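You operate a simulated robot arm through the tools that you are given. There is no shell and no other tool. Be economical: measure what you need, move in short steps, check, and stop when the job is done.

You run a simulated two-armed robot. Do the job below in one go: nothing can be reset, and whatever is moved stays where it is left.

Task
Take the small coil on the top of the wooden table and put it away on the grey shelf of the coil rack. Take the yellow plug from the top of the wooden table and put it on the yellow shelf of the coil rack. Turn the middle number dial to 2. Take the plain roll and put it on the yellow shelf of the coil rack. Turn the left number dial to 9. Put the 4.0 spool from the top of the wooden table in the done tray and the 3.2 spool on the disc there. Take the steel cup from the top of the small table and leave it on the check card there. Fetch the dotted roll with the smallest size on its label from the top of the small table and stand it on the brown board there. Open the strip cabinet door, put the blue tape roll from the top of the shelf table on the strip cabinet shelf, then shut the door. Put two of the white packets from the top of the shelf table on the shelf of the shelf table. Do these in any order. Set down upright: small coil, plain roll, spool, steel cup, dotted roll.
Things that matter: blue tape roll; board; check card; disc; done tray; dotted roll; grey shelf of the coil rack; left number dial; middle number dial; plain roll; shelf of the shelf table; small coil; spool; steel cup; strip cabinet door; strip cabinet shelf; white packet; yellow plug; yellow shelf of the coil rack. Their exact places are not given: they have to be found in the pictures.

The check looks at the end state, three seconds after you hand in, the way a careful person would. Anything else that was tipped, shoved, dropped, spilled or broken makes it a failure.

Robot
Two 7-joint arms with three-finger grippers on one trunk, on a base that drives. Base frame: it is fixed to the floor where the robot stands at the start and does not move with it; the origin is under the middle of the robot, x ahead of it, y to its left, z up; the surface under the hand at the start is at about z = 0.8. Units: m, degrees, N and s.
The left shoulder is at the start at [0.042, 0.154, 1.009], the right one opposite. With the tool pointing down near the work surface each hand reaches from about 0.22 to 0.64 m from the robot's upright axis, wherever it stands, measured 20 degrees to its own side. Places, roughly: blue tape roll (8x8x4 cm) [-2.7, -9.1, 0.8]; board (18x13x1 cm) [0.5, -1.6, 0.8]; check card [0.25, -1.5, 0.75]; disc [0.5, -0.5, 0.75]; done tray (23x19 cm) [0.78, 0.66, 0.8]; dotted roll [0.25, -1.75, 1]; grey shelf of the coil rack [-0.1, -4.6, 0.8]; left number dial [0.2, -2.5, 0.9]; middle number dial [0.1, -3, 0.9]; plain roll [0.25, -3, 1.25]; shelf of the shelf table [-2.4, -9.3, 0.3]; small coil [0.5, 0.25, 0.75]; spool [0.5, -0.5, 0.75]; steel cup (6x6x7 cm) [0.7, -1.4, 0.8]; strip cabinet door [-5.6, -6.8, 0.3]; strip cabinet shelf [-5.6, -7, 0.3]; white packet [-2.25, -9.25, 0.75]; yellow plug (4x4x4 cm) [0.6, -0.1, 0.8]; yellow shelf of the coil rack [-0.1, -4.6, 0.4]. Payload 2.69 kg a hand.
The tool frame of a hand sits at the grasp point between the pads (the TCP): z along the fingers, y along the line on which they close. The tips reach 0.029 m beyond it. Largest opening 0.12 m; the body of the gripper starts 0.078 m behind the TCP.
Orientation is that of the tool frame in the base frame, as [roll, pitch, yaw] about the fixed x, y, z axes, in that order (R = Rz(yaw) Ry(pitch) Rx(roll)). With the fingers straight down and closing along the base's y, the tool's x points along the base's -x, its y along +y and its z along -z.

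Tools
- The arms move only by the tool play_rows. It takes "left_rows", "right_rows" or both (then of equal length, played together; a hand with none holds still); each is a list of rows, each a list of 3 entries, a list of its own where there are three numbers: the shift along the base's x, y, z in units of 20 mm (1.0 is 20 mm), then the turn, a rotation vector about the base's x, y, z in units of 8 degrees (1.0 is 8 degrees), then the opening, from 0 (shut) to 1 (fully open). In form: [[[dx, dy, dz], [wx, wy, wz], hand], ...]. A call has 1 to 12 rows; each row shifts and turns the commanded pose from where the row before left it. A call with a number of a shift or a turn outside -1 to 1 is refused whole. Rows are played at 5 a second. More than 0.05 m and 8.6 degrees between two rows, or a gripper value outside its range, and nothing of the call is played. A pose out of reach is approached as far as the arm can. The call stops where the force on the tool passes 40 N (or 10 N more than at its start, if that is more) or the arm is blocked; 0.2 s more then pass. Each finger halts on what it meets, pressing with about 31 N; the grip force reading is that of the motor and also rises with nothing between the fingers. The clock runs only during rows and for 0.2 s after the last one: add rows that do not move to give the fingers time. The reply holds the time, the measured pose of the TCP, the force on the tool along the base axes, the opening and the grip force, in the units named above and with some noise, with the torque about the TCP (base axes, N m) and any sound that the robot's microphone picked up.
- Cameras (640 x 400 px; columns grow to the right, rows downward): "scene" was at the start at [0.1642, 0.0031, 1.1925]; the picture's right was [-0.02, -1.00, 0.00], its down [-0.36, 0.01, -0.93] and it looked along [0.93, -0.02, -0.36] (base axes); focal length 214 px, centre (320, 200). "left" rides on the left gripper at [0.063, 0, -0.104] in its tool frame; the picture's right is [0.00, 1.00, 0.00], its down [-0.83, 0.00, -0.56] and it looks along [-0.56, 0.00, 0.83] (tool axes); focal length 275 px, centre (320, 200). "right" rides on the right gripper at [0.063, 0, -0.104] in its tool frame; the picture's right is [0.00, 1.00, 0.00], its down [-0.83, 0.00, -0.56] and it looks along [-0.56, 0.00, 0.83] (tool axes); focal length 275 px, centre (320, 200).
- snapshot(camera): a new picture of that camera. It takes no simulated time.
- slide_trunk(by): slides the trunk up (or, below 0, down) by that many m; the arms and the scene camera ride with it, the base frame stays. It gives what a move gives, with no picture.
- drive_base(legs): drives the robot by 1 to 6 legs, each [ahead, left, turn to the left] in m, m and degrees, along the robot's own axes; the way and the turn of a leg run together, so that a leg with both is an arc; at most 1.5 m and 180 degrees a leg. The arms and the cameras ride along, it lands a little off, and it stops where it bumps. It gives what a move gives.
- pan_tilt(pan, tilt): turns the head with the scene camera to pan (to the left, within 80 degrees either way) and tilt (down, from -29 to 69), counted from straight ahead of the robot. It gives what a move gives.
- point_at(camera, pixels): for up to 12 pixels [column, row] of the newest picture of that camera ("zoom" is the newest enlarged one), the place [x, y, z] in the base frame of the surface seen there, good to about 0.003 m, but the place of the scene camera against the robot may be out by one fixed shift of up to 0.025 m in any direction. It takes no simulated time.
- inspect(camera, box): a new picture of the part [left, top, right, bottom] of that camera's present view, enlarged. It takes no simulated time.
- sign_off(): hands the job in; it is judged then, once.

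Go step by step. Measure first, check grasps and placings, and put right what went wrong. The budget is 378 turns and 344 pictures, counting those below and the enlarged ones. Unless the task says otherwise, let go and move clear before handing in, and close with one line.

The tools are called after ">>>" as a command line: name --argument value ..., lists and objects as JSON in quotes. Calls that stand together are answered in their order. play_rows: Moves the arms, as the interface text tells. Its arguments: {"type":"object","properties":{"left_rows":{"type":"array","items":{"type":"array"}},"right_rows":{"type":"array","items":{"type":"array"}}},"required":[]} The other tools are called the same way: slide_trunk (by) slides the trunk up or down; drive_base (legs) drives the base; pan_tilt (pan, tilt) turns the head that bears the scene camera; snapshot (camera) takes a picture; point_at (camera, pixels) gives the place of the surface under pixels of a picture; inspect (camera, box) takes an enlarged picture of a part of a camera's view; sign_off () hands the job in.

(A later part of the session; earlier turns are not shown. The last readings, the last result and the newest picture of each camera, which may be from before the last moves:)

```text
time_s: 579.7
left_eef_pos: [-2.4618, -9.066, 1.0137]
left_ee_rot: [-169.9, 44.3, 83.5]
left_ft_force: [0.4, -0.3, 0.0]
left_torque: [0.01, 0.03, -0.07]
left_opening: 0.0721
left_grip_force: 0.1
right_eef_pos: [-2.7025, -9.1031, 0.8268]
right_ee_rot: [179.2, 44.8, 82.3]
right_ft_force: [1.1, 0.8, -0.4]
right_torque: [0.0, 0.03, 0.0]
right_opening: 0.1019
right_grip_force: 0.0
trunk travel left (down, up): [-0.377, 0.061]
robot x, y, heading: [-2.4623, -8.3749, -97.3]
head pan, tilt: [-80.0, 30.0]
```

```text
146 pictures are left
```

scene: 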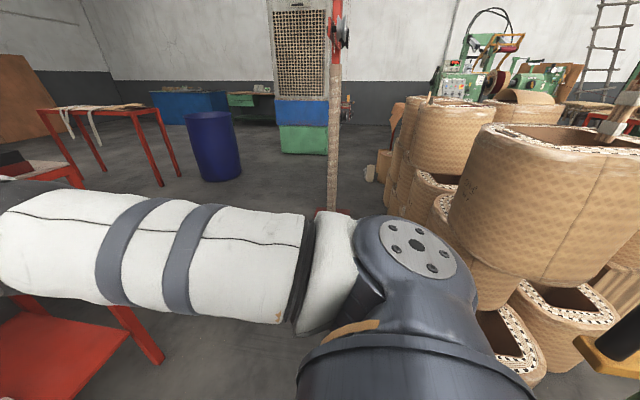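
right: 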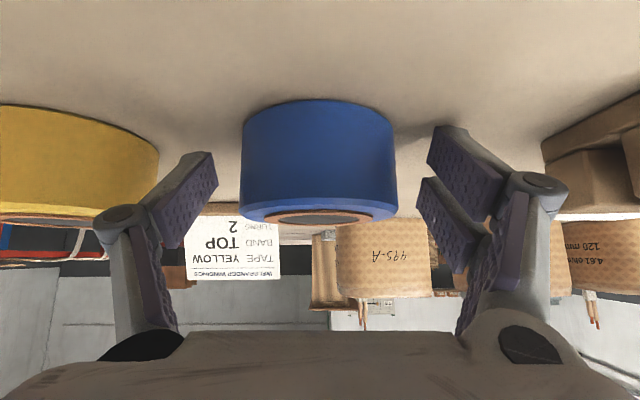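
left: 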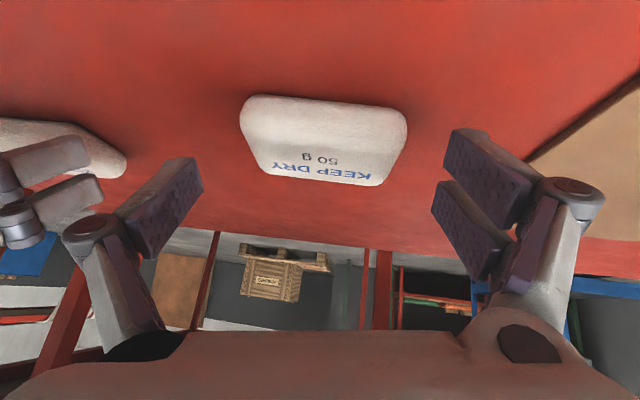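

Tape is between the fingers. Close and lift.

>>> play_rows --right_rows '[[[0, 0, 0], [0, 0, 0], 0.5], [[0, 0, 0], [0, 0, 0], 0.4], [[0, 0, 0], [0, 0, 0], 0.4], [[0, 0, 0.5], [0, 0, 0], 0.4], [[0, 0, 1], [0, 0, 0], 0.4], [[0, 0, 1], [0, 0, 0], 0.4], [[0, 0, 1], [0, 0, 0], 0.4], [[0, 0, 1], [0, 0, 0], 0.4]]'

>>> drive_base --legs '[[-0.2, 0, 0]]'

>>> snapshot --camera "right"

```text
time_s: 581.5
left_eef_pos: [-2.4612, -9.066, 1.0143]
left_ee_rot: [-169.9, 44.4, 83.5]
left_ft_force: [-0.1, 0.1, -0.8]
left_torque: [-0.02, 0.04, -0.01]
left_opening: 0.072
left_grip_force: 0.1
right_eef_pos: [-2.7032, -9.0988, 0.9171]
right_ee_rot: [179.2, 44.7, 82.2]
right_ft_force: [-0.4, 0.9, -0.1]
right_torque: [-0.01, 0.0, 0.02]
right_opening: 0.0709
right_grip_force: 30.8
right hand out of reach, approached as far as the arm can: row 8
trunk travel left (down, up): [-0.377, 0.061]
robot x, y, heading: [-2.4609, -8.3749, -97.3]
head pan, tilt: [-80.0, 30.0]
```

```text
time_s: 583.1
left_eef_pos: [-2.4369, -8.8682, 1.0146]
left_ee_rot: [-169.8, 44.4, 83.4]
left_ft_force: [-0.7, 0.8, -0.5]
left_torque: [-0.03, 0.02, 0.0]
left_opening: 0.0722
left_grip_force: 0.1
right_eef_pos: [-2.6774, -8.8998, 0.9176]
right_ee_rot: [179.0, 44.8, 82.2]
right_ft_force: [-0.3, 0.5, -1.2]
right_torque: [0.03, 0.01, 0.01]
right_opening: 0.0713
right_grip_force: 30.8
trunk travel left (down, up): [-0.377, 0.061]
robot x, y, heading: [-2.4369, -8.1741, -97.3]
head pan, tilt: [-80.0, 30.0]
```

```text
145 pictures are left
```

right: 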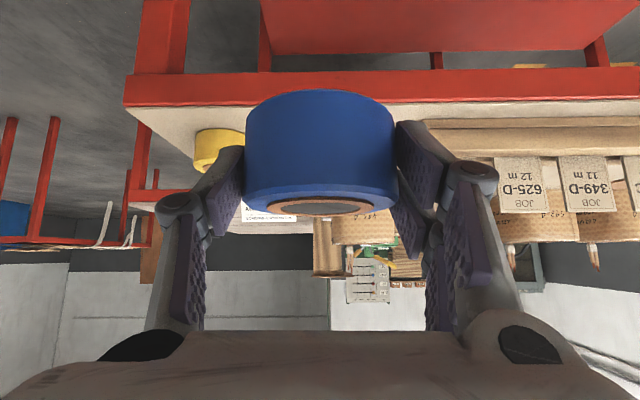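

Tape held. Turn to face −x and look for the strip cabinet.

>>> drive_base --legs '[[0, 0, -80]]'

>>> pan_tilt --pan 0 --tilt 20

>>> snapshot --camera "scene"

```text
time_s: 586.9
left_eef_pos: [-3.1189, -8.2946, 1.013]
left_ee_rot: [-169.9, 44.5, 3.4]
left_ft_force: [-1.0, 0.5, -0.5]
left_torque: [-0.01, 0.0, 0.03]
left_opening: 0.0721
left_grip_force: 0.1
right_eef_pos: [-3.1934, -8.0629, 0.9184]
right_ee_rot: [179.0, 44.8, 2.1]
right_ft_force: [-0.4, 0.2, -1.0]
right_torque: [-0.01, -0.03, 0.0]
right_opening: 0.0714
right_grip_force: 30.9
trunk travel left (down, up): [-0.377, 0.061]
robot x, y, heading: [-2.4322, -8.1726, -177.8]
head pan, tilt: [-80.0, 30.0]
```

```text
time_s: 588.5
left_eef_pos: [-3.1197, -8.2956, 1.0135]
left_ee_rot: [-169.9, 44.4, 3.4]
left_ft_force: [-0.1, 0.5, 0.6]
left_torque: [0.01, 0.04, -0.02]
left_opening: 0.0718
left_grip_force: 0.1
right_eef_pos: [-3.1925, -8.0637, 0.9176]
right_ee_rot: [179.0, 44.5, 2.1]
right_ft_force: [0.1, 0.0, -1.4]
right_torque: [-0.01, -0.01, 0.05]
right_opening: 0.0712
right_grip_force: 30.9
trunk travel left (down, up): [-0.377, 0.061]
robot x, y, heading: [-2.4364, -8.176, -177.4]
head pan, tilt: [0.0, 20.0]
```

```text
144 pictures are left
```

scene: 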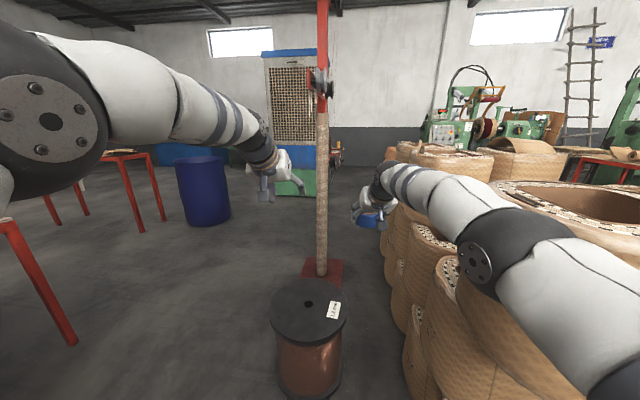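

>>> point_at --camera "scene" --pixels '[[300, 180], [295, 155], [290, 100], [310, 340], [322, 270], [400, 300], [395, 160], [205, 190], [145, 195], [390, 245], [420, 370], [330, 155]]'

>>> inspect --camera "scene" --box '[200, 40, 440, 220]'

```text
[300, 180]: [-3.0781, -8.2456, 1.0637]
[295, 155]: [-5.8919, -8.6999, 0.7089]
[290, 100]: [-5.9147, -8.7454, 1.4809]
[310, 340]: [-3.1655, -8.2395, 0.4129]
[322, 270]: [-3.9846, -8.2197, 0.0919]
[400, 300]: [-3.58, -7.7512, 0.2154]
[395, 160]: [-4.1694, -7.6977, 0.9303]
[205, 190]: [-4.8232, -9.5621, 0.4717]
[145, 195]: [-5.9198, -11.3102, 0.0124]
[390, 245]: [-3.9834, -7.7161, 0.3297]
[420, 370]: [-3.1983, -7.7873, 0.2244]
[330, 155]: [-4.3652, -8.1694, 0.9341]
```

```text
2.22 times, centred on (320, 130) of scene
```

zoom: 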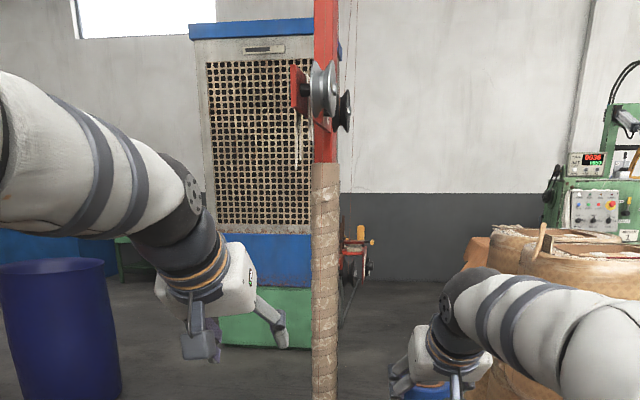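

The cabinet isn't visible here (a coil pile hides it) and the way west is too narrow; I'll go around by the north. First retract both hands to vertical.

>>> play_rows --left_rows '[[[1, 0, 0.5], [0, 1, 0], 0.5], [[1, 0, 0.5], [0, 1, 0], 0.5], [[1, 0, 0], [0, 1, 0], 0.5], [[1, 0, 0], [0, 1, 0], 0.5], [[1, 0, 0], [0, 1, 0], 0.5], [[1, 0, 0], [0, 0.5, 0], 0.5], [[1, 0, 0], [0, 0, 0], 0.5], [[1, 0, 0], [0, 0, 0], 0.5], [[1, 0, 0], [0, 0, 0], 0.5], [[1, 0, 0], [0, 0, 0], 0.5], [[1, 0, 0], [0, 0, 0], 0.5], [[1, 0, 0], [0, 0, 0], 0.5]]' --right_rows '[[[1, 0.3, 0.5], [0, 1, 0], 0.4], [[1, 0.3, 0.5], [0, 1, 0], 0.4], [[1, 0.3, 0.5], [0, 1, 0], 0.4], [[1, 0.3, 0.5], [0, 1, 0], 0.4], [[1, 0.3, 0.5], [0, 1, 0], 0.4], [[1, 0, 0], [0, 0.5, 0], 0.4], [[1, 0, 0], [0, 0, 0], 0.4], [[1, 0, 0], [0, 0, 0], 0.4], [[1, 0, 0], [0, 0, 0], 0.4], [[1, 0, 0], [0, 0, 0], 0.4], [[1, 0, 0], [0, 0, 0], 0.4], [[1, 0, 0], [0, 0, 0], 0.4]]'

>>> snapshot --camera "right"

```text
time_s: 591.1
left_eef_pos: [-2.8999, -8.2906, 1.0344]
left_ee_rot: [-115.5, 87.1, 56.9]
left_ft_force: [0.0, -0.9, 0.3]
left_torque: [0.0, -0.01, -0.01]
left_opening: 0.0599
left_grip_force: 0.2
left hand out of reach, approached as far as the arm can: row 2, 12
right_eef_pos: [-2.9505, -8.0321, 0.9673]
right_ee_rot: [-132.9, 88.1, 49.5]
right_ft_force: [-0.3, 0.4, -1.2]
right_torque: [-0.01, -0.01, 0.0]
right_opening: 0.0713
right_grip_force: 31.6
trunk travel left (down, up): [-0.377, 0.061]
robot x, y, heading: [-2.4341, -8.1769, -177.5]
head pan, tilt: [0.0, 20.0]
```

```text
142 pictures are left
```

right: 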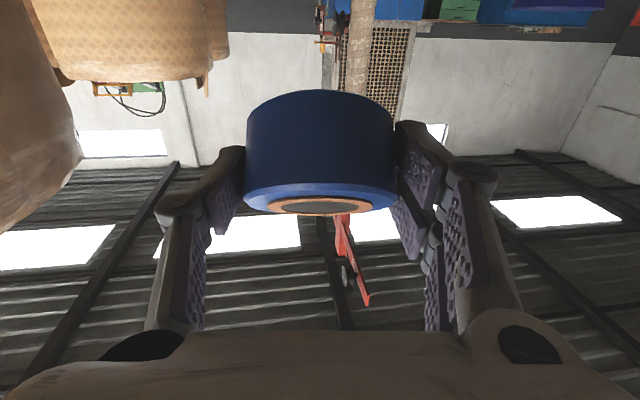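

Hands are level and drawn in (reach ~0.5 m), good for turning. Drive east, then north.

>>> drive_base --legs '[[0, 0.17, 0], [-1.4, 0, 0], [0, 0, -92]]'

>>> snapshot --camera "scene"

```text
time_s: 603.4
left_eef_pos: [-1.1427, -7.8181, 1.0353]
left_ee_rot: [-115.5, 87.2, -34.2]
left_ft_force: [0.1, 0.0, 0.5]
left_torque: [0.01, 0.02, 0.04]
left_opening: 0.0601
left_grip_force: 0.1
right_eef_pos: [-0.8835, -7.7702, 0.9682]
right_ee_rot: [-132.7, 88.1, -41.4]
right_ft_force: [0.8, 0.1, -0.7]
right_torque: [-0.02, 0.0, -0.01]
right_opening: 0.0707
right_grip_force: 30.2
trunk travel left (down, up): [-0.377, 0.061]
robot x, y, heading: [-1.0352, -8.2845, 91.4]
head pan, tilt: [0.0, 20.0]
```

```text
141 pictures are left
```

scene: 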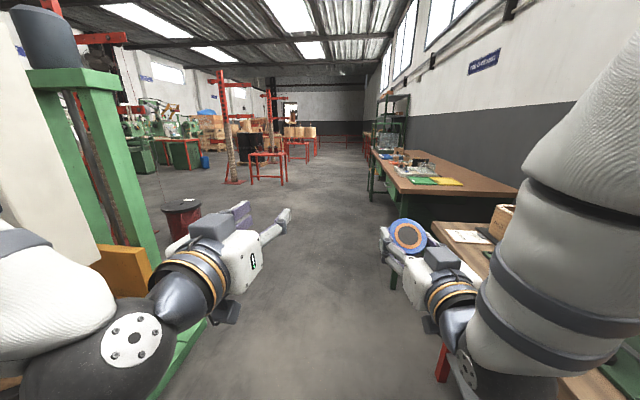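

>>> drive_base --legs '[[1.4, 0, 0], [1.4, 0.1, 0], [0.4, 0, 0]]'

>>> drive_base --legs '[[0, 0, 85]]'

>>> snapshot --camera "scene"

```text
time_s: 619.2
left_eef_pos: [-1.3099, -4.6036, 1.035]
left_ee_rot: [-115.7, 87.0, -34.7]
left_ft_force: [0.5, -0.4, -0.3]
left_torque: [-0.02, 0.03, 0.0]
left_opening: 0.0599
left_grip_force: 0.0
right_eef_pos: [-1.0497, -4.557, 0.9666]
right_ee_rot: [-133.3, 88.0, -42.4]
right_ft_force: [0.9, -0.2, -1.4]
right_torque: [-0.08, 0.0, -0.03]
right_opening: 0.0711
right_grip_force: 31.3
trunk travel left (down, up): [-0.377, 0.061]
robot x, y, heading: [-1.2052, -5.0687, 91.0]
head pan, tilt: [0.0, 20.0]
```

```text
time_s: 623.2
left_eef_pos: [-1.6782, -5.1318, 1.0343]
left_ee_rot: [-115.2, 87.1, 50.6]
left_ft_force: [-0.7, -0.2, 0.2]
left_torque: [-0.01, 0.02, -0.01]
left_opening: 0.06
left_grip_force: 0.1
right_eef_pos: [-1.7009, -4.8678, 0.9671]
right_ee_rot: [-132.8, 88.1, 43.1]
right_ft_force: [0.3, -0.4, -1.1]
right_torque: [-0.02, -0.06, 0.05]
right_opening: 0.0708
right_grip_force: 31.4
trunk travel left (down, up): [-0.377, 0.061]
robot x, y, heading: [-1.2048, -5.0692, 176.2]
head pan, tilt: [0.0, 20.0]
```

```text
140 pictures are left
```

scene: 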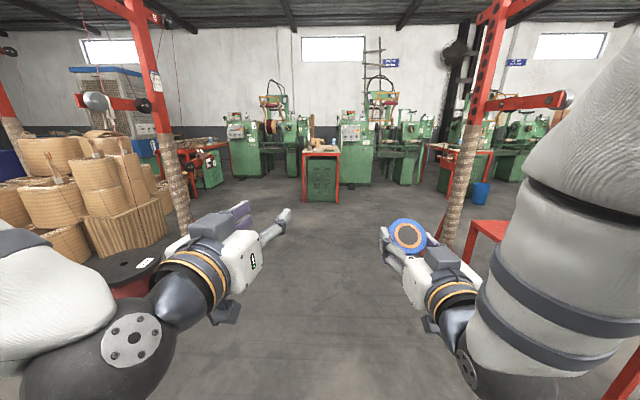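

>>> point_at --camera "scene" --pixels '[[320, 175], [210, 165], [195, 175], [180, 210], [455, 200], [130, 270], [320, 140], [230, 200], [475, 240]]'

>>> inspect --camera "scene" --box '[150, 120, 350, 220]'

```text
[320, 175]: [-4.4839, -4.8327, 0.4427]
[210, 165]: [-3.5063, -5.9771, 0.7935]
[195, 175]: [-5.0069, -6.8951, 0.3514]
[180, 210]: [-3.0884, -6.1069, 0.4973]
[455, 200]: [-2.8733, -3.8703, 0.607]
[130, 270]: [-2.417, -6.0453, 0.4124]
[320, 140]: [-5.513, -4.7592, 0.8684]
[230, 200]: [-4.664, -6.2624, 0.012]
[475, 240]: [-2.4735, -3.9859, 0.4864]
```

```text
3.20 times, centred on (250, 170) of scene
```

zoom: 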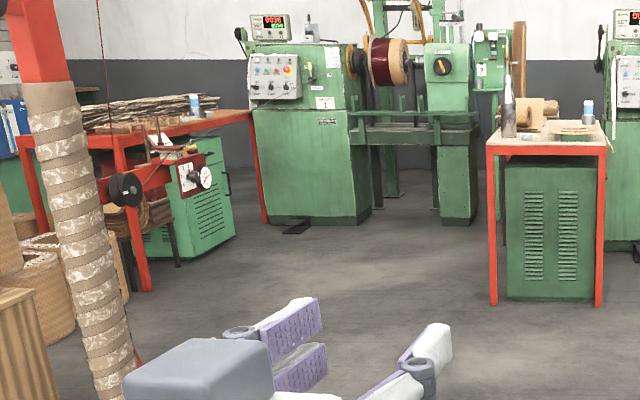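

The strip cabinet seems to be the green one under the red table at left, near (−5.2,−6.9). Drive closer.

>>> drive_base --legs '[[1.3, 0.3, 0], [1.2, 0.3, 0], [0, 0, 45]]'

>>> snapshot --camera "scene"

```text
time_s: 637.8
left_eef_pos: [-4.0185, -5.893, 1.0353]
left_ee_rot: [-115.2, 87.2, 96.2]
left_ft_force: [0.4, 0.2, -0.5]
left_torque: [-0.03, 0.02, -0.01]
left_opening: 0.06
left_grip_force: 0.1
right_eef_pos: [-4.2221, -5.7244, 0.9678]
right_ee_rot: [-132.8, 88.2, 88.6]
right_ft_force: [0.5, 0.7, -1.5]
right_torque: [0.0, -0.02, -0.01]
right_opening: 0.0712
right_grip_force: 31.4
trunk travel left (down, up): [-0.377, 0.061]
robot x, y, heading: [-3.7302, -5.5107, -138.4]
head pan, tilt: [0.0, 20.0]
```

```text
138 pictures are left
```

scene: 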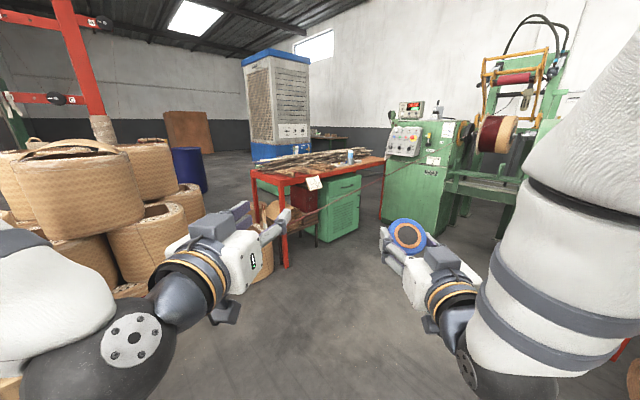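

>>> inspect --camera "scene" --box '[240, 130, 420, 280]'

>>> point_at --camera "scene" --pixels '[[287, 200], [383, 160], [285, 265], [325, 205], [358, 195], [318, 240], [358, 232], [340, 180], [253, 160], [420, 200], [305, 215], [262, 260]]'

```text
2.67 times, centred on (330, 205) of scene
```

zoom: 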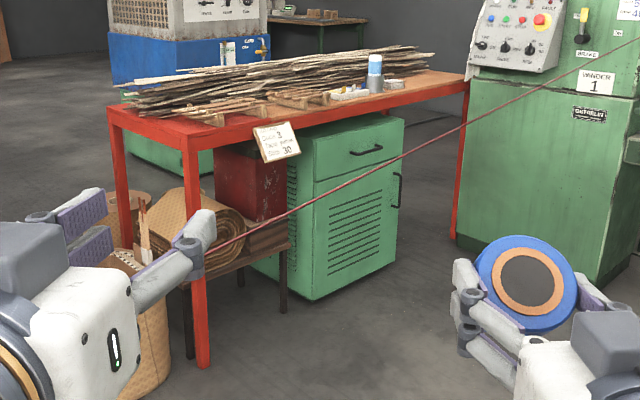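

```text
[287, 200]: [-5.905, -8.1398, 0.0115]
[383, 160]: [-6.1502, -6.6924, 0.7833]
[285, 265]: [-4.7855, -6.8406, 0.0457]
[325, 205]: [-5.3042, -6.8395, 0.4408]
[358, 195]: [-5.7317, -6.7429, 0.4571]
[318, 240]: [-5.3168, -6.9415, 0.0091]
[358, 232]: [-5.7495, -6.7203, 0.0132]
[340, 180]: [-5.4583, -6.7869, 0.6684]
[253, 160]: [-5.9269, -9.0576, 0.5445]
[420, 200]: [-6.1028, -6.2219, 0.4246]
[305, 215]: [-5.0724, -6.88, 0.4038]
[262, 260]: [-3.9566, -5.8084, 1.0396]
```

The cabinet has a louvred door with a vertical handle on the right, z≈0.5. A red wire is strung across in front; measure it.

>>> inspect --camera "scene" --box '[290, 140, 400, 250]'

```text
3.64 times, centred on (345, 195) of scene
```

zoom: 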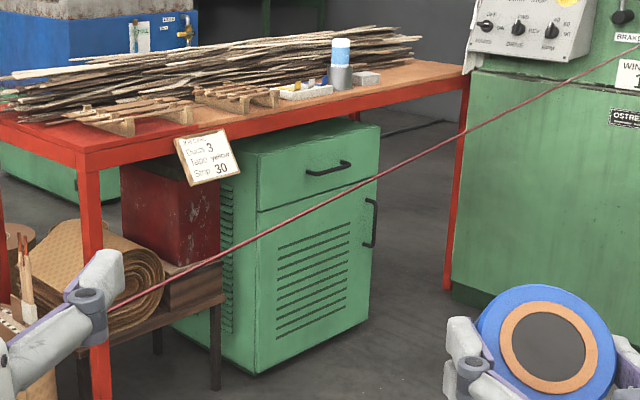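

>>> point_at --camera "zoom" --pixels '[[300, 212], [299, 211], [420, 153], [540, 93], [200, 263], [150, 285], [372, 222], [330, 168], [256, 210], [252, 372], [365, 320], [370, 185]]'

```text
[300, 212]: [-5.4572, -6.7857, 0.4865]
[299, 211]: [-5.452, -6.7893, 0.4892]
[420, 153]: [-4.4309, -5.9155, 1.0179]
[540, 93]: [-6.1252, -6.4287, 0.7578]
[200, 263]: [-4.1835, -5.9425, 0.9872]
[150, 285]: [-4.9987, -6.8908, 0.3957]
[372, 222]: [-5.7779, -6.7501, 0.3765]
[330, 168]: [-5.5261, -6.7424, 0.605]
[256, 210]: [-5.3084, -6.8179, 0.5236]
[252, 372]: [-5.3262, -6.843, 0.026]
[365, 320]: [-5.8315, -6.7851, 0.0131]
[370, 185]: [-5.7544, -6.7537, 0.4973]
```

The wire runs at y≈−5.9, z≈1.0 rising westwards, very near my left hand. Back off at once, then measure the wire along its length.

>>> drive_base --legs '[[-0.35, 0, 0]]'

>>> snapshot --camera "scene"

>>> inspect --camera "scene" --box '[280, 100, 480, 230]'

```text
time_s: 640.0
left_eef_pos: [-3.7575, -5.6621, 1.0356]
left_ee_rot: [-114.6, 87.1, 96.6]
left_ft_force: [0.5, 0.6, 0.0]
left_torque: [0.02, 0.01, 0.01]
left_opening: 0.0602
left_grip_force: 0.1
right_eef_pos: [-3.9612, -5.4942, 0.9682]
right_ee_rot: [-132.4, 88.1, 89.0]
right_ft_force: [0.0, 0.4, -1.0]
right_torque: [0.05, -0.02, 0.04]
right_opening: 0.0712
right_grip_force: 31.1
trunk travel left (down, up): [-0.377, 0.061]
robot x, y, heading: [-3.4693, -5.2836, -138.4]
head pan, tilt: [0.0, 20.0]
```

```text
135 pictures are left
```

scene: 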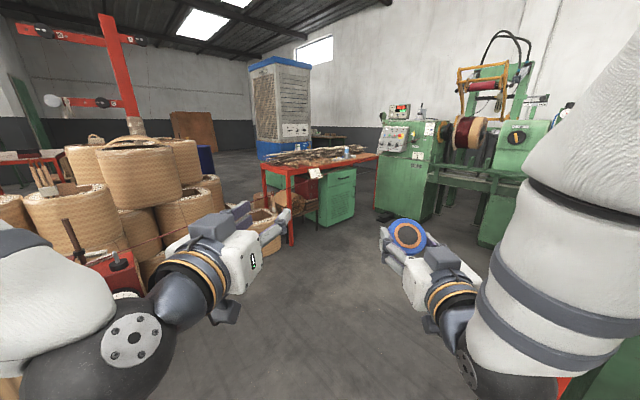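

```text
3.08 times, centred on (380, 165) of scene
```

zoom: 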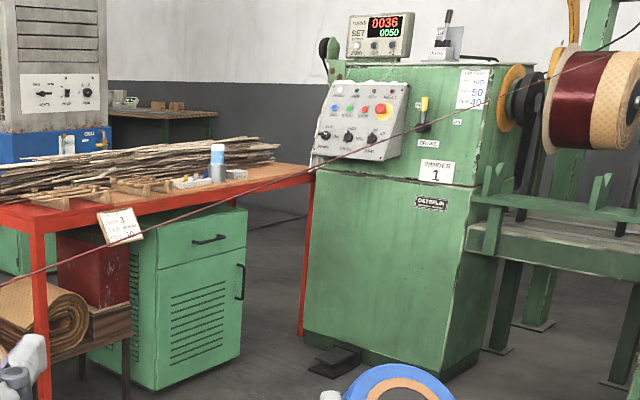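

>>> point_at --camera "zoom" --pixels '[[48, 270], [100, 248], [200, 208], [270, 184], [350, 155], [420, 128], [480, 104], [530, 82], [560, 65], [580, 90]]'

>>> inspect --camera "scene" --box '[280, 170, 340, 210]'

>>> inspect --camera "scene" --box '[400, 110, 480, 160]'

```text
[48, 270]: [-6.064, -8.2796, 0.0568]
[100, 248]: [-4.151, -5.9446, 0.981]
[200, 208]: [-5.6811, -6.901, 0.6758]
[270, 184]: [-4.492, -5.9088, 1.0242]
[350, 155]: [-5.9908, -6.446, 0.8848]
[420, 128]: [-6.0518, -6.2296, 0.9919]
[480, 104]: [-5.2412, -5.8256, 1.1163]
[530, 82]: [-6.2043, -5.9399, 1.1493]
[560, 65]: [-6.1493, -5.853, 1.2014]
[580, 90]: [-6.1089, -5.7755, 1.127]
```

```text
10.00 times, centred on (310, 190) of scene
```

zoom: 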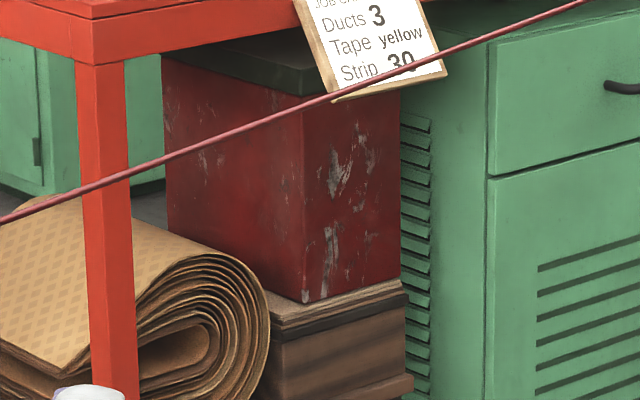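

```text
8.00 times, centred on (440, 135) of scene
```

zoom: 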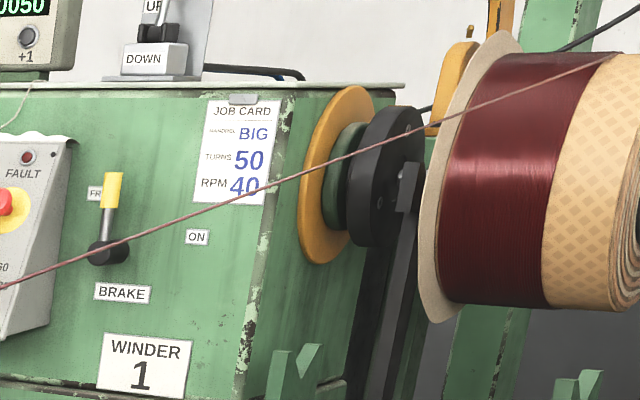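

Wire line: from (−4.15,−5.94,0.98) to (−5.24,−5.83,1.12), rising west. I can duck under at x≈−5.3 with the trunk lowered; first check how high my arms stand.

>>> point_at --camera "scene" --pixels '[[600, 60], [560, 140], [620, 30], [500, 230], [40, 260], [130, 330], [30, 300], [180, 270], [560, 200], [635, 20]]'

```text
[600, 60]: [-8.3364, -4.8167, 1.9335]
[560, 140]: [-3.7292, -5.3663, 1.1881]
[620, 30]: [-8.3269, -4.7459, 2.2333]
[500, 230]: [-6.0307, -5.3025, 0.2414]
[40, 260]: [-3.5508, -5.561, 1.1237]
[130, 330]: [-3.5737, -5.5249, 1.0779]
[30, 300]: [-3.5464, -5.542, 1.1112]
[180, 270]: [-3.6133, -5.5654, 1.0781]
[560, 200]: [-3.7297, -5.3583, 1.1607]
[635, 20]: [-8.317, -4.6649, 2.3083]
```

All parts would be below ~0.9 m after lowering 0.37 m, well under the wire (≥1.08 at x≈−5.1…−5.6). Lower the trunk in small steps.

>>> slide_trunk --by -0.12

>>> slide_trunk --by -0.12

>>> slide_trunk --by -0.12

>>> snapshot --camera "scene"

```text
time_s: 641.5
left_eef_pos: [-3.7759, -5.677, 0.8302]
left_ee_rot: [-159.5, 76.9, 52.0]
left_ft_force: [0.0, 0.4, -0.6]
left_torque: [-0.01, 0.03, -0.02]
left_opening: 0.0603
left_grip_force: 0.0
right_eef_pos: [-3.9604, -5.4944, 0.8475]
right_ee_rot: [-132.1, 88.0, 89.4]
right_ft_force: [-0.7, 0.5, -0.5]
right_torque: [0.02, 0.0, -0.02]
right_opening: 0.071
right_grip_force: 31.1
trunk travel left (down, up): [-0.257, 0.181]
robot x, y, heading: [-3.4712, -5.2819, -138.5]
head pan, tilt: [0.0, 20.0]
```

```text
time_s: 643.0
left_eef_pos: [-3.7884, -5.6871, 0.6561]
left_ee_rot: [-163.4, 69.6, 48.5]
left_ft_force: [-0.5, 0.7, -1.2]
left_torque: [0.0, 0.0, 0.01]
left_opening: 0.0602
left_grip_force: 0.1
right_eef_pos: [-3.973, -5.5063, 0.6735]
right_ee_rot: [-169.9, 82.0, 51.7]
right_ft_force: [-0.1, 0.5, -1.4]
right_torque: [0.05, -0.01, -0.01]
right_opening: 0.0708
right_grip_force: 30.8
trunk travel left (down, up): [-0.137, 0.301]
robot x, y, heading: [-3.4687, -5.2842, -138.5]
head pan, tilt: [0.0, 20.0]
```

```text
time_s: 644.5
left_eef_pos: [-3.8013, -5.7005, 0.4883]
left_ee_rot: [-165.1, 63.4, 46.9]
left_ft_force: [-0.4, 0.5, -0.3]
left_torque: [0.0, 0.03, -0.03]
left_opening: 0.0601
left_grip_force: 0.0
right_eef_pos: [-3.9921, -5.5205, 0.5051]
right_ee_rot: [-174.2, 75.8, 47.4]
right_ft_force: [0.6, -0.2, -1.5]
right_torque: [0.03, -0.03, -0.01]
right_opening: 0.0709
right_grip_force: 30.9
trunk travel left (down, up): [-0.017, 0.421]
robot x, y, heading: [-3.4725, -5.2825, -138.2]
head pan, tilt: [0.0, 20.0]
```

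```text
131 pictures are left
```

scene: 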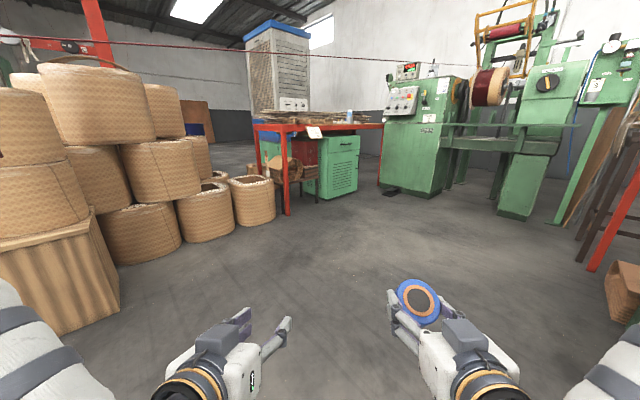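

>>> point_at --camera "scene" --pixels '[[590, 270], [635, 180], [625, 300], [560, 215], [515, 215], [430, 190], [380, 185], [345, 195], [270, 215], [230, 235], [305, 195]]'

```text
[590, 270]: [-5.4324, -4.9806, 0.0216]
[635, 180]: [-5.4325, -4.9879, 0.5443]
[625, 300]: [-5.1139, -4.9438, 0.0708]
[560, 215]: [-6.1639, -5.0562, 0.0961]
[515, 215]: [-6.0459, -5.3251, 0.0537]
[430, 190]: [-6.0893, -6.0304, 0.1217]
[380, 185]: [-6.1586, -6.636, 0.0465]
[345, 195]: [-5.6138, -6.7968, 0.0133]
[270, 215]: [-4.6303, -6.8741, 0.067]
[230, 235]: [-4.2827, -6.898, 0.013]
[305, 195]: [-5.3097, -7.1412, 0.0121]
```

Drive to a staging spot at about (−5.4,−5.7), heading −102°.

>>> drive_base --legs '[[0.724, -0.286, 0], [1.007, -0.674, 0], [0, 0, 36]]'

>>> pan_tilt --pan 0 --tilt 15

>>> snapshot --camera "scene"

```text
time_s: 654.0
left_eef_pos: [-5.7018, -6.1044, 0.4901]
left_ee_rot: [-164.8, 63.7, 46.0]
left_ft_force: [-0.8, 0.1, 0.2]
left_torque: [-0.04, 0.03, 0.02]
left_opening: 0.0601
left_grip_force: 0.1
right_eef_pos: [-5.8848, -5.9201, 0.5007]
right_ee_rot: [-174.4, 75.1, 46.1]
right_ft_force: [-0.3, -0.3, -1.1]
right_torque: [0.0, -0.04, 0.0]
right_opening: 0.0708
right_grip_force: 31.4
trunk travel left (down, up): [-0.017, 0.421]
robot x, y, heading: [-5.3644, -5.6923, -139.5]
head pan, tilt: [0.0, 20.0]
stopped in leg 2: the robot was blocked; the commanded pose is now the measured one
```

```text
time_s: 654.7
left_eef_pos: [-5.7021, -6.1039, 0.4903]
left_ee_rot: [-164.7, 63.6, 46.1]
left_ft_force: [-0.3, -1.0, -0.7]
left_torque: [0.02, 0.02, 0.0]
left_opening: 0.06
left_grip_force: 0.1
right_eef_pos: [-5.8848, -5.9203, 0.5016]
right_ee_rot: [-174.4, 75.1, 46.1]
right_ft_force: [0.1, -1.3, -2.5]
right_torque: [0.02, -0.01, 0.0]
right_opening: 0.071
right_grip_force: 31.4
trunk travel left (down, up): [-0.017, 0.421]
robot x, y, heading: [-5.3669, -5.6965, -139.6]
head pan, tilt: [0.0, 15.0]
```

```text
130 pictures are left
```

scene: 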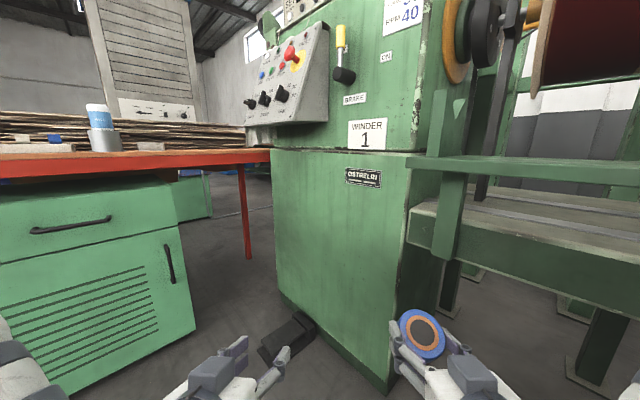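

Blocked near the winder (right hand side). Back off a little and turn to −102°.

>>> drive_base --legs '[[-0.12, 0.05, 0], [0, 0, 37]]'

>>> snapshot --camera "scene"

>>> snapshot --camera "right"

```text
time_s: 657.7
left_eef_pos: [-5.2622, -6.186, 0.4877]
left_ee_rot: [-165.1, 63.4, 82.9]
left_ft_force: [0.2, -0.6, -0.7]
left_torque: [-0.01, 0.0, 0.0]
left_opening: 0.0602
left_grip_force: 0.0
right_eef_pos: [-5.519, -6.15, 0.4999]
right_ee_rot: [-175.1, 75.0, 82.7]
right_ft_force: [-0.1, 0.3, -1.1]
right_torque: [0.0, 0.02, 0.02]
right_opening: 0.0708
right_grip_force: 30.4
trunk travel left (down, up): [-0.017, 0.421]
robot x, y, heading: [-5.2398, -5.6522, -102.4]
head pan, tilt: [0.0, 15.0]
```

```text
129 pictures are left
```

scene: 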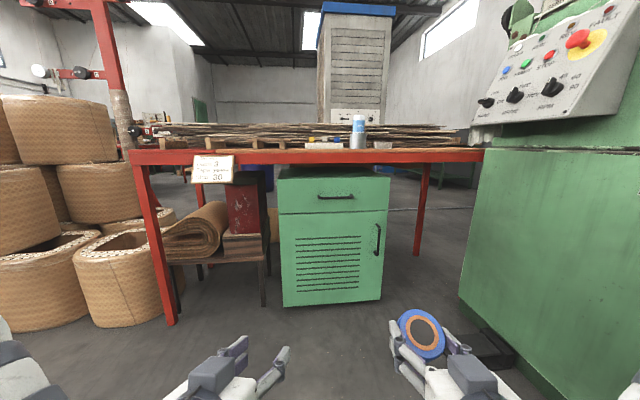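

```text
128 pictures are left
```

right: 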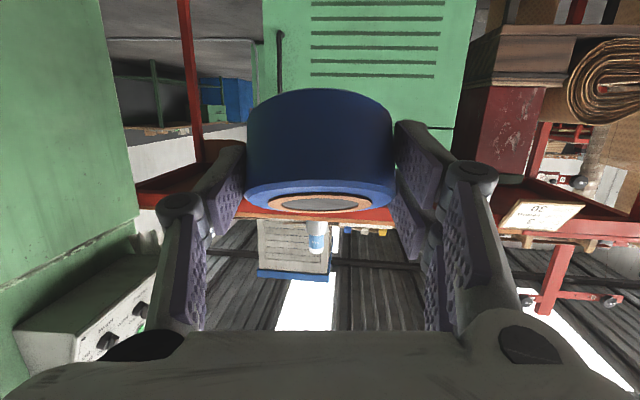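

>>> point_at --camera "scene" --pixels '[[285, 300], [379, 295], [284, 215], [386, 210], [378, 225], [378, 252], [378, 238], [388, 240], [390, 180], [280, 185], [418, 240], [165, 310]]'

>>> inspect --camera "scene" --box '[260, 160, 410, 320]'

```text
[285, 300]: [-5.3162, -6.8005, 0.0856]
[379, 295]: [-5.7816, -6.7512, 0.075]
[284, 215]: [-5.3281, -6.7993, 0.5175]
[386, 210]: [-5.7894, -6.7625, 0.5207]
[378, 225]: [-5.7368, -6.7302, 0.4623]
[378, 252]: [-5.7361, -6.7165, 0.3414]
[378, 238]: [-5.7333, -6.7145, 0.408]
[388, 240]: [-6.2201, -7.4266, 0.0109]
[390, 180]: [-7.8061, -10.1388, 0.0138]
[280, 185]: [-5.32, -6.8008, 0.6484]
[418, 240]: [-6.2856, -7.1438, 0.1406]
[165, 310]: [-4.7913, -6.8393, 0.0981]
```

```text
2.50 times, centred on (335, 240) of scene
```

zoom: 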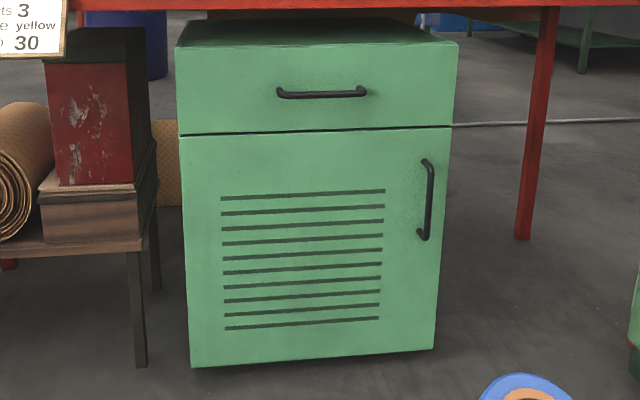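

Door: x −5.316 (hinge side) to −5.785, handle bar at (−5.735,−6.715), z 0.35–0.47. Turn to face it squarely, move the right hand (tape) to the side, and level the left hand.

>>> drive_base --legs '[[0, 0, 7]]'

>>> play_rows --left_rows '[[[0, 0, 0], [0, 0, 1], 0.6], [[0, 0, 0], [0, 0, 0.5], 0.6], [[0, 0, 0], [-0.99, 0.09, 0], 0.6], [[0, 0, 0], [-0.99, 0.09, 0], 0.6], [[0, 0, 0], [-0.99, 0.09, 0], 0.6], [[0, 0, 0], [-0.2, 0.02, 0], 0.6], [[0, 0, 0], [-0.07, -0.82, 0], 0.6], [[0, 0, 0], [0, 0, 0], 0.6]]' --right_rows '[[[-1, 0.3, 0], [0, 0, 0], 0.4], [[-1, 0.3, 0], [0, 0, 0], 0.4], [[-1, 0.3, 0], [0, 0, 0], 0.4], [[-1, 0.3, 0], [0, 0, 0], 0.4], [[-1, 0.3, 0], [0, 0, 0], 0.4], [[-1, 0.3, 0], [0, 0, 0], 0.4], [[-0.5, 0.3, 0], [0, 0, 0], 0.4], [[0, 0, 0], [0, 0, 0], 0.4]]'

>>> snapshot --camera "scene"

```text
time_s: 658.7
left_eef_pos: [-5.199, -6.1847, 0.4875]
left_ee_rot: [-165.1, 63.5, 89.9]
left_ft_force: [-1.2, -0.3, 0.7]
left_torque: [0.0, -0.03, 0.0]
left_opening: 0.0601
left_grip_force: 0.1
right_eef_pos: [-5.4579, -6.1804, 0.4978]
right_ee_rot: [-175.0, 74.9, 89.6]
right_ft_force: [0.0, -0.4, -0.8]
right_torque: [0.04, 0.01, -0.03]
right_opening: 0.0707
right_grip_force: 30.9
trunk travel left (down, up): [-0.017, 0.421]
robot x, y, heading: [-5.2432, -5.6554, -95.3]
head pan, tilt: [0.0, 15.0]
```

```text
time_s: 660.5
left_eef_pos: [-5.1983, -6.1847, 0.4875]
left_ee_rot: [-94.8, 89.1, 170.5]
left_ft_force: [-1.0, 0.2, -0.6]
left_torque: [0.03, 0.04, -0.02]
left_opening: 0.0718
left_grip_force: 0.1
right_eef_pos: [-5.5888, -6.1568, 0.49]
right_ee_rot: [-175.0, 75.0, 89.6]
right_ft_force: [-0.3, 0.5, -1.9]
right_torque: [0.05, 0.03, 0.01]
right_opening: 0.0706
right_grip_force: 31.1
right hand out of reach, approached as far as the arm can: row 1, 2, 3
trunk travel left (down, up): [-0.017, 0.421]
robot x, y, heading: [-5.2406, -5.6545, -95.3]
head pan, tilt: [0.0, 15.0]
```

```text
126 pictures are left
```

scene: 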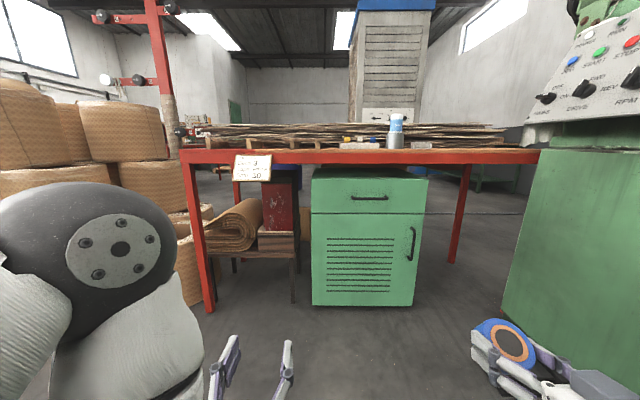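

Left hand is level. Drive to (−5.50,−5.90).

>>> drive_base --legs '[[0.268, -0.2355, 0]]'

>>> play_rows --left_rows '[[[-1, -0.3, -0.6], [0, 0, 0], 0.6], [[-1, -0.3, -0.6], [0, 0, 0], 0.6], [[-1, -0.3, -0.6], [0, 0, 0], 0.6], [[-1, -0.3, -0.6], [0, 0, 0], 0.6], [[-1, -0.3, -0.6], [0, 0, 0], 0.6], [[-1, -0.3, -0.6], [0, 0, 0], 0.6], [[-1, -0.3, -0.3], [0, 0, 0], 0.6], [[-1, -0.3, 0], [0, 0, 0], 0.6], [[-1, -0.3, 0], [0, 0, 0], 0.6], [[-1, -0.3, 0], [0, 0, 0], 0.6], [[-1, -0.3, 0], [0, 0, 0], 0.6], [[-1, -0.3, 0], [0, 0, 0], 0.6]]'

>>> snapshot --camera "scene"

>>> snapshot --camera "left"

```text
time_s: 662.9
left_eef_pos: [-5.4584, -6.4303, 0.4883]
left_ee_rot: [-97.2, 89.1, 168.1]
left_ft_force: [0.0, -0.5, -0.3]
left_torque: [0.0, 0.0, -0.01]
left_opening: 0.072
left_grip_force: 0.1
right_eef_pos: [-5.8492, -6.4036, 0.4907]
right_ee_rot: [-175.1, 75.0, 89.6]
right_ft_force: [-0.5, 0.0, -1.1]
right_torque: [0.03, -0.01, -0.01]
right_opening: 0.0709
right_grip_force: 31.4
trunk travel left (down, up): [-0.017, 0.421]
robot x, y, heading: [-5.5031, -5.8978, -95.3]
head pan, tilt: [0.0, 15.0]
```

```text
time_s: 665.5
left_eef_pos: [-5.6989, -6.502, 0.4093]
left_ee_rot: [-97.6, 89.1, 167.6]
left_ft_force: [-0.7, -0.1, 0.3]
left_torque: [-0.05, 0.0, 0.02]
left_opening: 0.0719
left_grip_force: 0.0
right_eef_pos: [-5.8487, -6.4031, 0.4896]
right_ee_rot: [-175.1, 75.0, 89.5]
right_ft_force: [0.2, 0.5, -1.7]
right_torque: [0.0, -0.01, 0.0]
right_opening: 0.0706
right_grip_force: 30.6
trunk travel left (down, up): [-0.017, 0.421]
robot x, y, heading: [-5.5009, -5.8985, -95.5]
head pan, tilt: [0.0, 15.0]
```

```text
125 pictures are left
```

scene: 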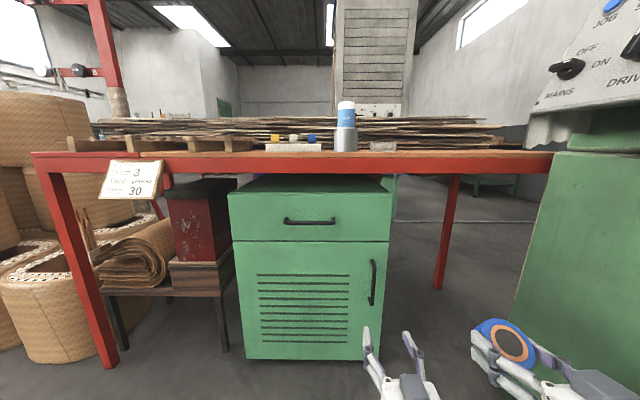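

```text
124 pictures are left
```

left: 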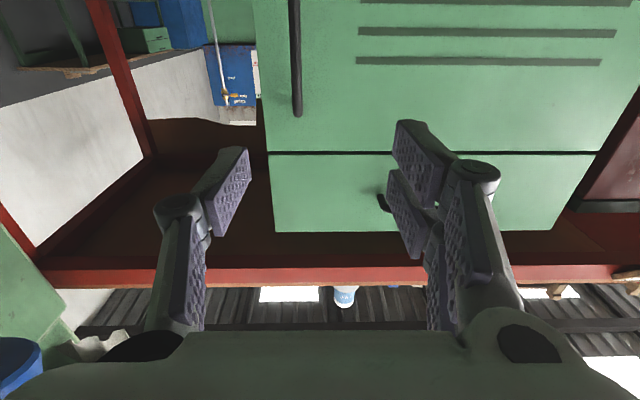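

>>> point_at --camera "left" --pixels '[[297, 40], [297, 80], [297, 108], [330, 60], [270, 140], [400, 120]]'

```text
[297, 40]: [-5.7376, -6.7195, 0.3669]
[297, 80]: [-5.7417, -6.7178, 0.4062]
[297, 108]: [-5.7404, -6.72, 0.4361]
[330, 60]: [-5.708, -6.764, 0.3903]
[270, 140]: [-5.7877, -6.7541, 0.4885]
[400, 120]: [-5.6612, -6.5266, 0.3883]
```

Handle bar at (−5.740,−6.718). Raise the right hand out of the way, then advance the left to the handle.

>>> play_rows --right_rows '[[[0, 0, 1], [0, 0, 0], 0.4], [[0, 0, 1], [0, 0, 0], 0.4], [[0, 0, 1], [0, 0, 0], 0.4], [[0, 0, 1], [0, 0, 0], 0.4], [[0, 0, 1], [0, 0, 0], 0.4], [[0, 0, 1], [0, 0, 0], 0.4], [[0, 0, 1], [0, 0, 0], 0.4], [[0, 0, 0], [0, 0, 0], 0.4]]'

>>> play_rows --left_rows '[[[-0.4, -0.8, 0], [0, 0, 0], 0.6], [[-0.4, -1, 0], [0, 0, 0], 0.6], [[-0.4, -1, 0], [0, 0, 0], 0.6], [[-0.4, -1, -0.1], [0, 0, 0], 0.6], [[-0.4, -1, -0.1], [0, 0, 0], 0.6], [[0, -1, -0.1], [0, 0, 0], 0.6], [[0, -0.5, 0], [0, 0, 0], 0.6], [[0, 0, 0], [0, 0, 0], 0.6]]'

>>> snapshot --camera "left"

>>> snapshot --camera "scene"

```text
time_s: 667.3
left_eef_pos: [-5.6968, -6.5034, 0.4105]
left_ee_rot: [-97.2, 89.0, 168.2]
left_ft_force: [0.2, 0.1, -0.3]
left_torque: [-0.01, 0.01, -0.01]
left_opening: 0.0721
left_grip_force: 0.1
right_eef_pos: [-5.8585, -6.4199, 0.6266]
right_ee_rot: [-175.1, 75.0, 89.7]
right_ft_force: [0.2, 0.1, -1.0]
right_torque: [-0.01, 0.02, 0.01]
right_opening: 0.0706
right_grip_force: 30.8
right hand out of reach, approached as far as the arm can: row 1, 2, 3, 5
trunk travel left (down, up): [-0.017, 0.421]
robot x, y, heading: [-5.5065, -5.9014, -95.3]
head pan, tilt: [0.0, 15.0]
```

```text
time_s: 669.1
left_eef_pos: [-5.7069, -6.5692, 0.4084]
left_ee_rot: [-98.6, 89.1, 166.6]
left_ft_force: [-0.6, -0.2, -0.5]
left_torque: [0.01, 0.0, -0.01]
left_opening: 0.0718
left_grip_force: 0.0
left hand out of reach, approached as far as the arm can: row 3, 4, 5, 6, 7
right_eef_pos: [-5.8582, -6.42, 0.6267]
right_ee_rot: [-175.0, 75.0, 89.6]
right_ft_force: [0.1, -0.2, -2.0]
right_torque: [-0.02, -0.02, 0.05]
right_opening: 0.0708
right_grip_force: 31.3
trunk travel left (down, up): [-0.017, 0.421]
robot x, y, heading: [-5.5032, -5.897, -95.6]
head pan, tilt: [0.0, 15.0]
```

```text
123 pictures are left
```

left: 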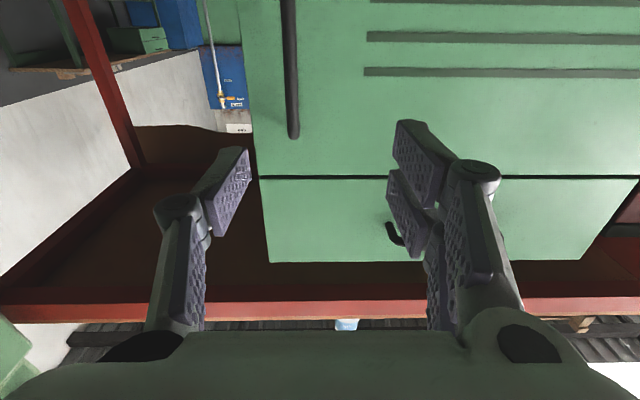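

```text
122 pictures are left
```

scene: 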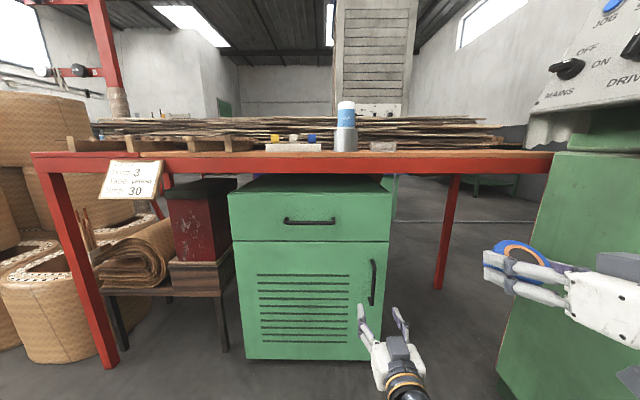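

Drive the base 0.138 ahead, 0.02 right to bring the fingers round the handle.

>>> drive_base --legs '[[0.09, -0.02, 0]]'

>>> snapshot --camera "left"

>>> point_at --camera "left" --pixels '[[293, 80], [300, 130], [320, 80]]'

```text
time_s: 670.2
left_eef_pos: [-5.7332, -6.657, 0.408]
left_ee_rot: [-98.3, 89.0, 166.9]
left_ft_force: [0.0, 0.3, 0.4]
left_torque: [-0.03, -0.01, 0.02]
left_opening: 0.0721
left_grip_force: 0.1
right_eef_pos: [-5.8862, -6.5076, 0.6255]
right_ee_rot: [-175.0, 75.0, 89.7]
right_ft_force: [-0.2, 0.7, -0.2]
right_torque: [0.06, -0.01, -0.02]
right_opening: 0.0707
right_grip_force: 30.8
trunk travel left (down, up): [-0.017, 0.421]
robot x, y, heading: [-5.5289, -5.9851, -95.2]
head pan, tilt: [0.0, 15.0]
```

```text
121 pictures are left
```

left: 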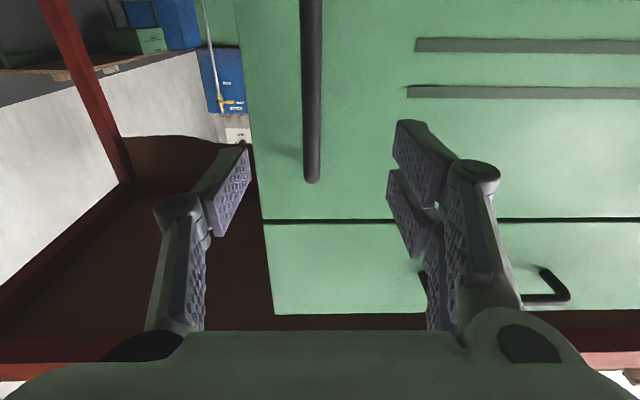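

```text
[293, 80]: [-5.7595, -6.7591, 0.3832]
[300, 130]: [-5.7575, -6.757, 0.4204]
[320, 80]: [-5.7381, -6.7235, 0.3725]
```

>>> drive_base --legs '[[0.05, 0, 0]]'

>>> snapshot --camera "left"

```text
time_s: 671.1
left_eef_pos: [-5.7384, -6.7062, 0.4084]
left_ee_rot: [-98.3, 89.0, 166.9]
left_ft_force: [0.3, 0.0, -0.8]
left_torque: [0.0, 0.0, 0.01]
left_opening: 0.072
left_grip_force: 0.1
right_eef_pos: [-5.8898, -6.5565, 0.6267]
right_ee_rot: [-175.2, 75.0, 89.6]
right_ft_force: [-0.1, 0.4, -1.5]
right_torque: [0.03, 0.0, -0.04]
right_opening: 0.0708
right_grip_force: 31.3
trunk travel left (down, up): [-0.017, 0.421]
robot x, y, heading: [-5.5346, -6.0341, -95.7]
head pan, tilt: [0.0, 15.0]
```

```text
120 pictures are left
```

left: 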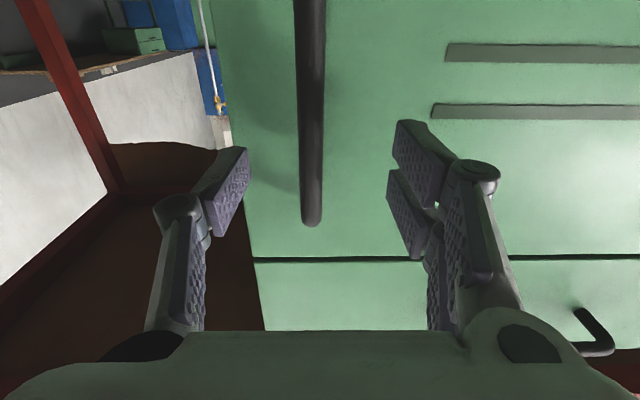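

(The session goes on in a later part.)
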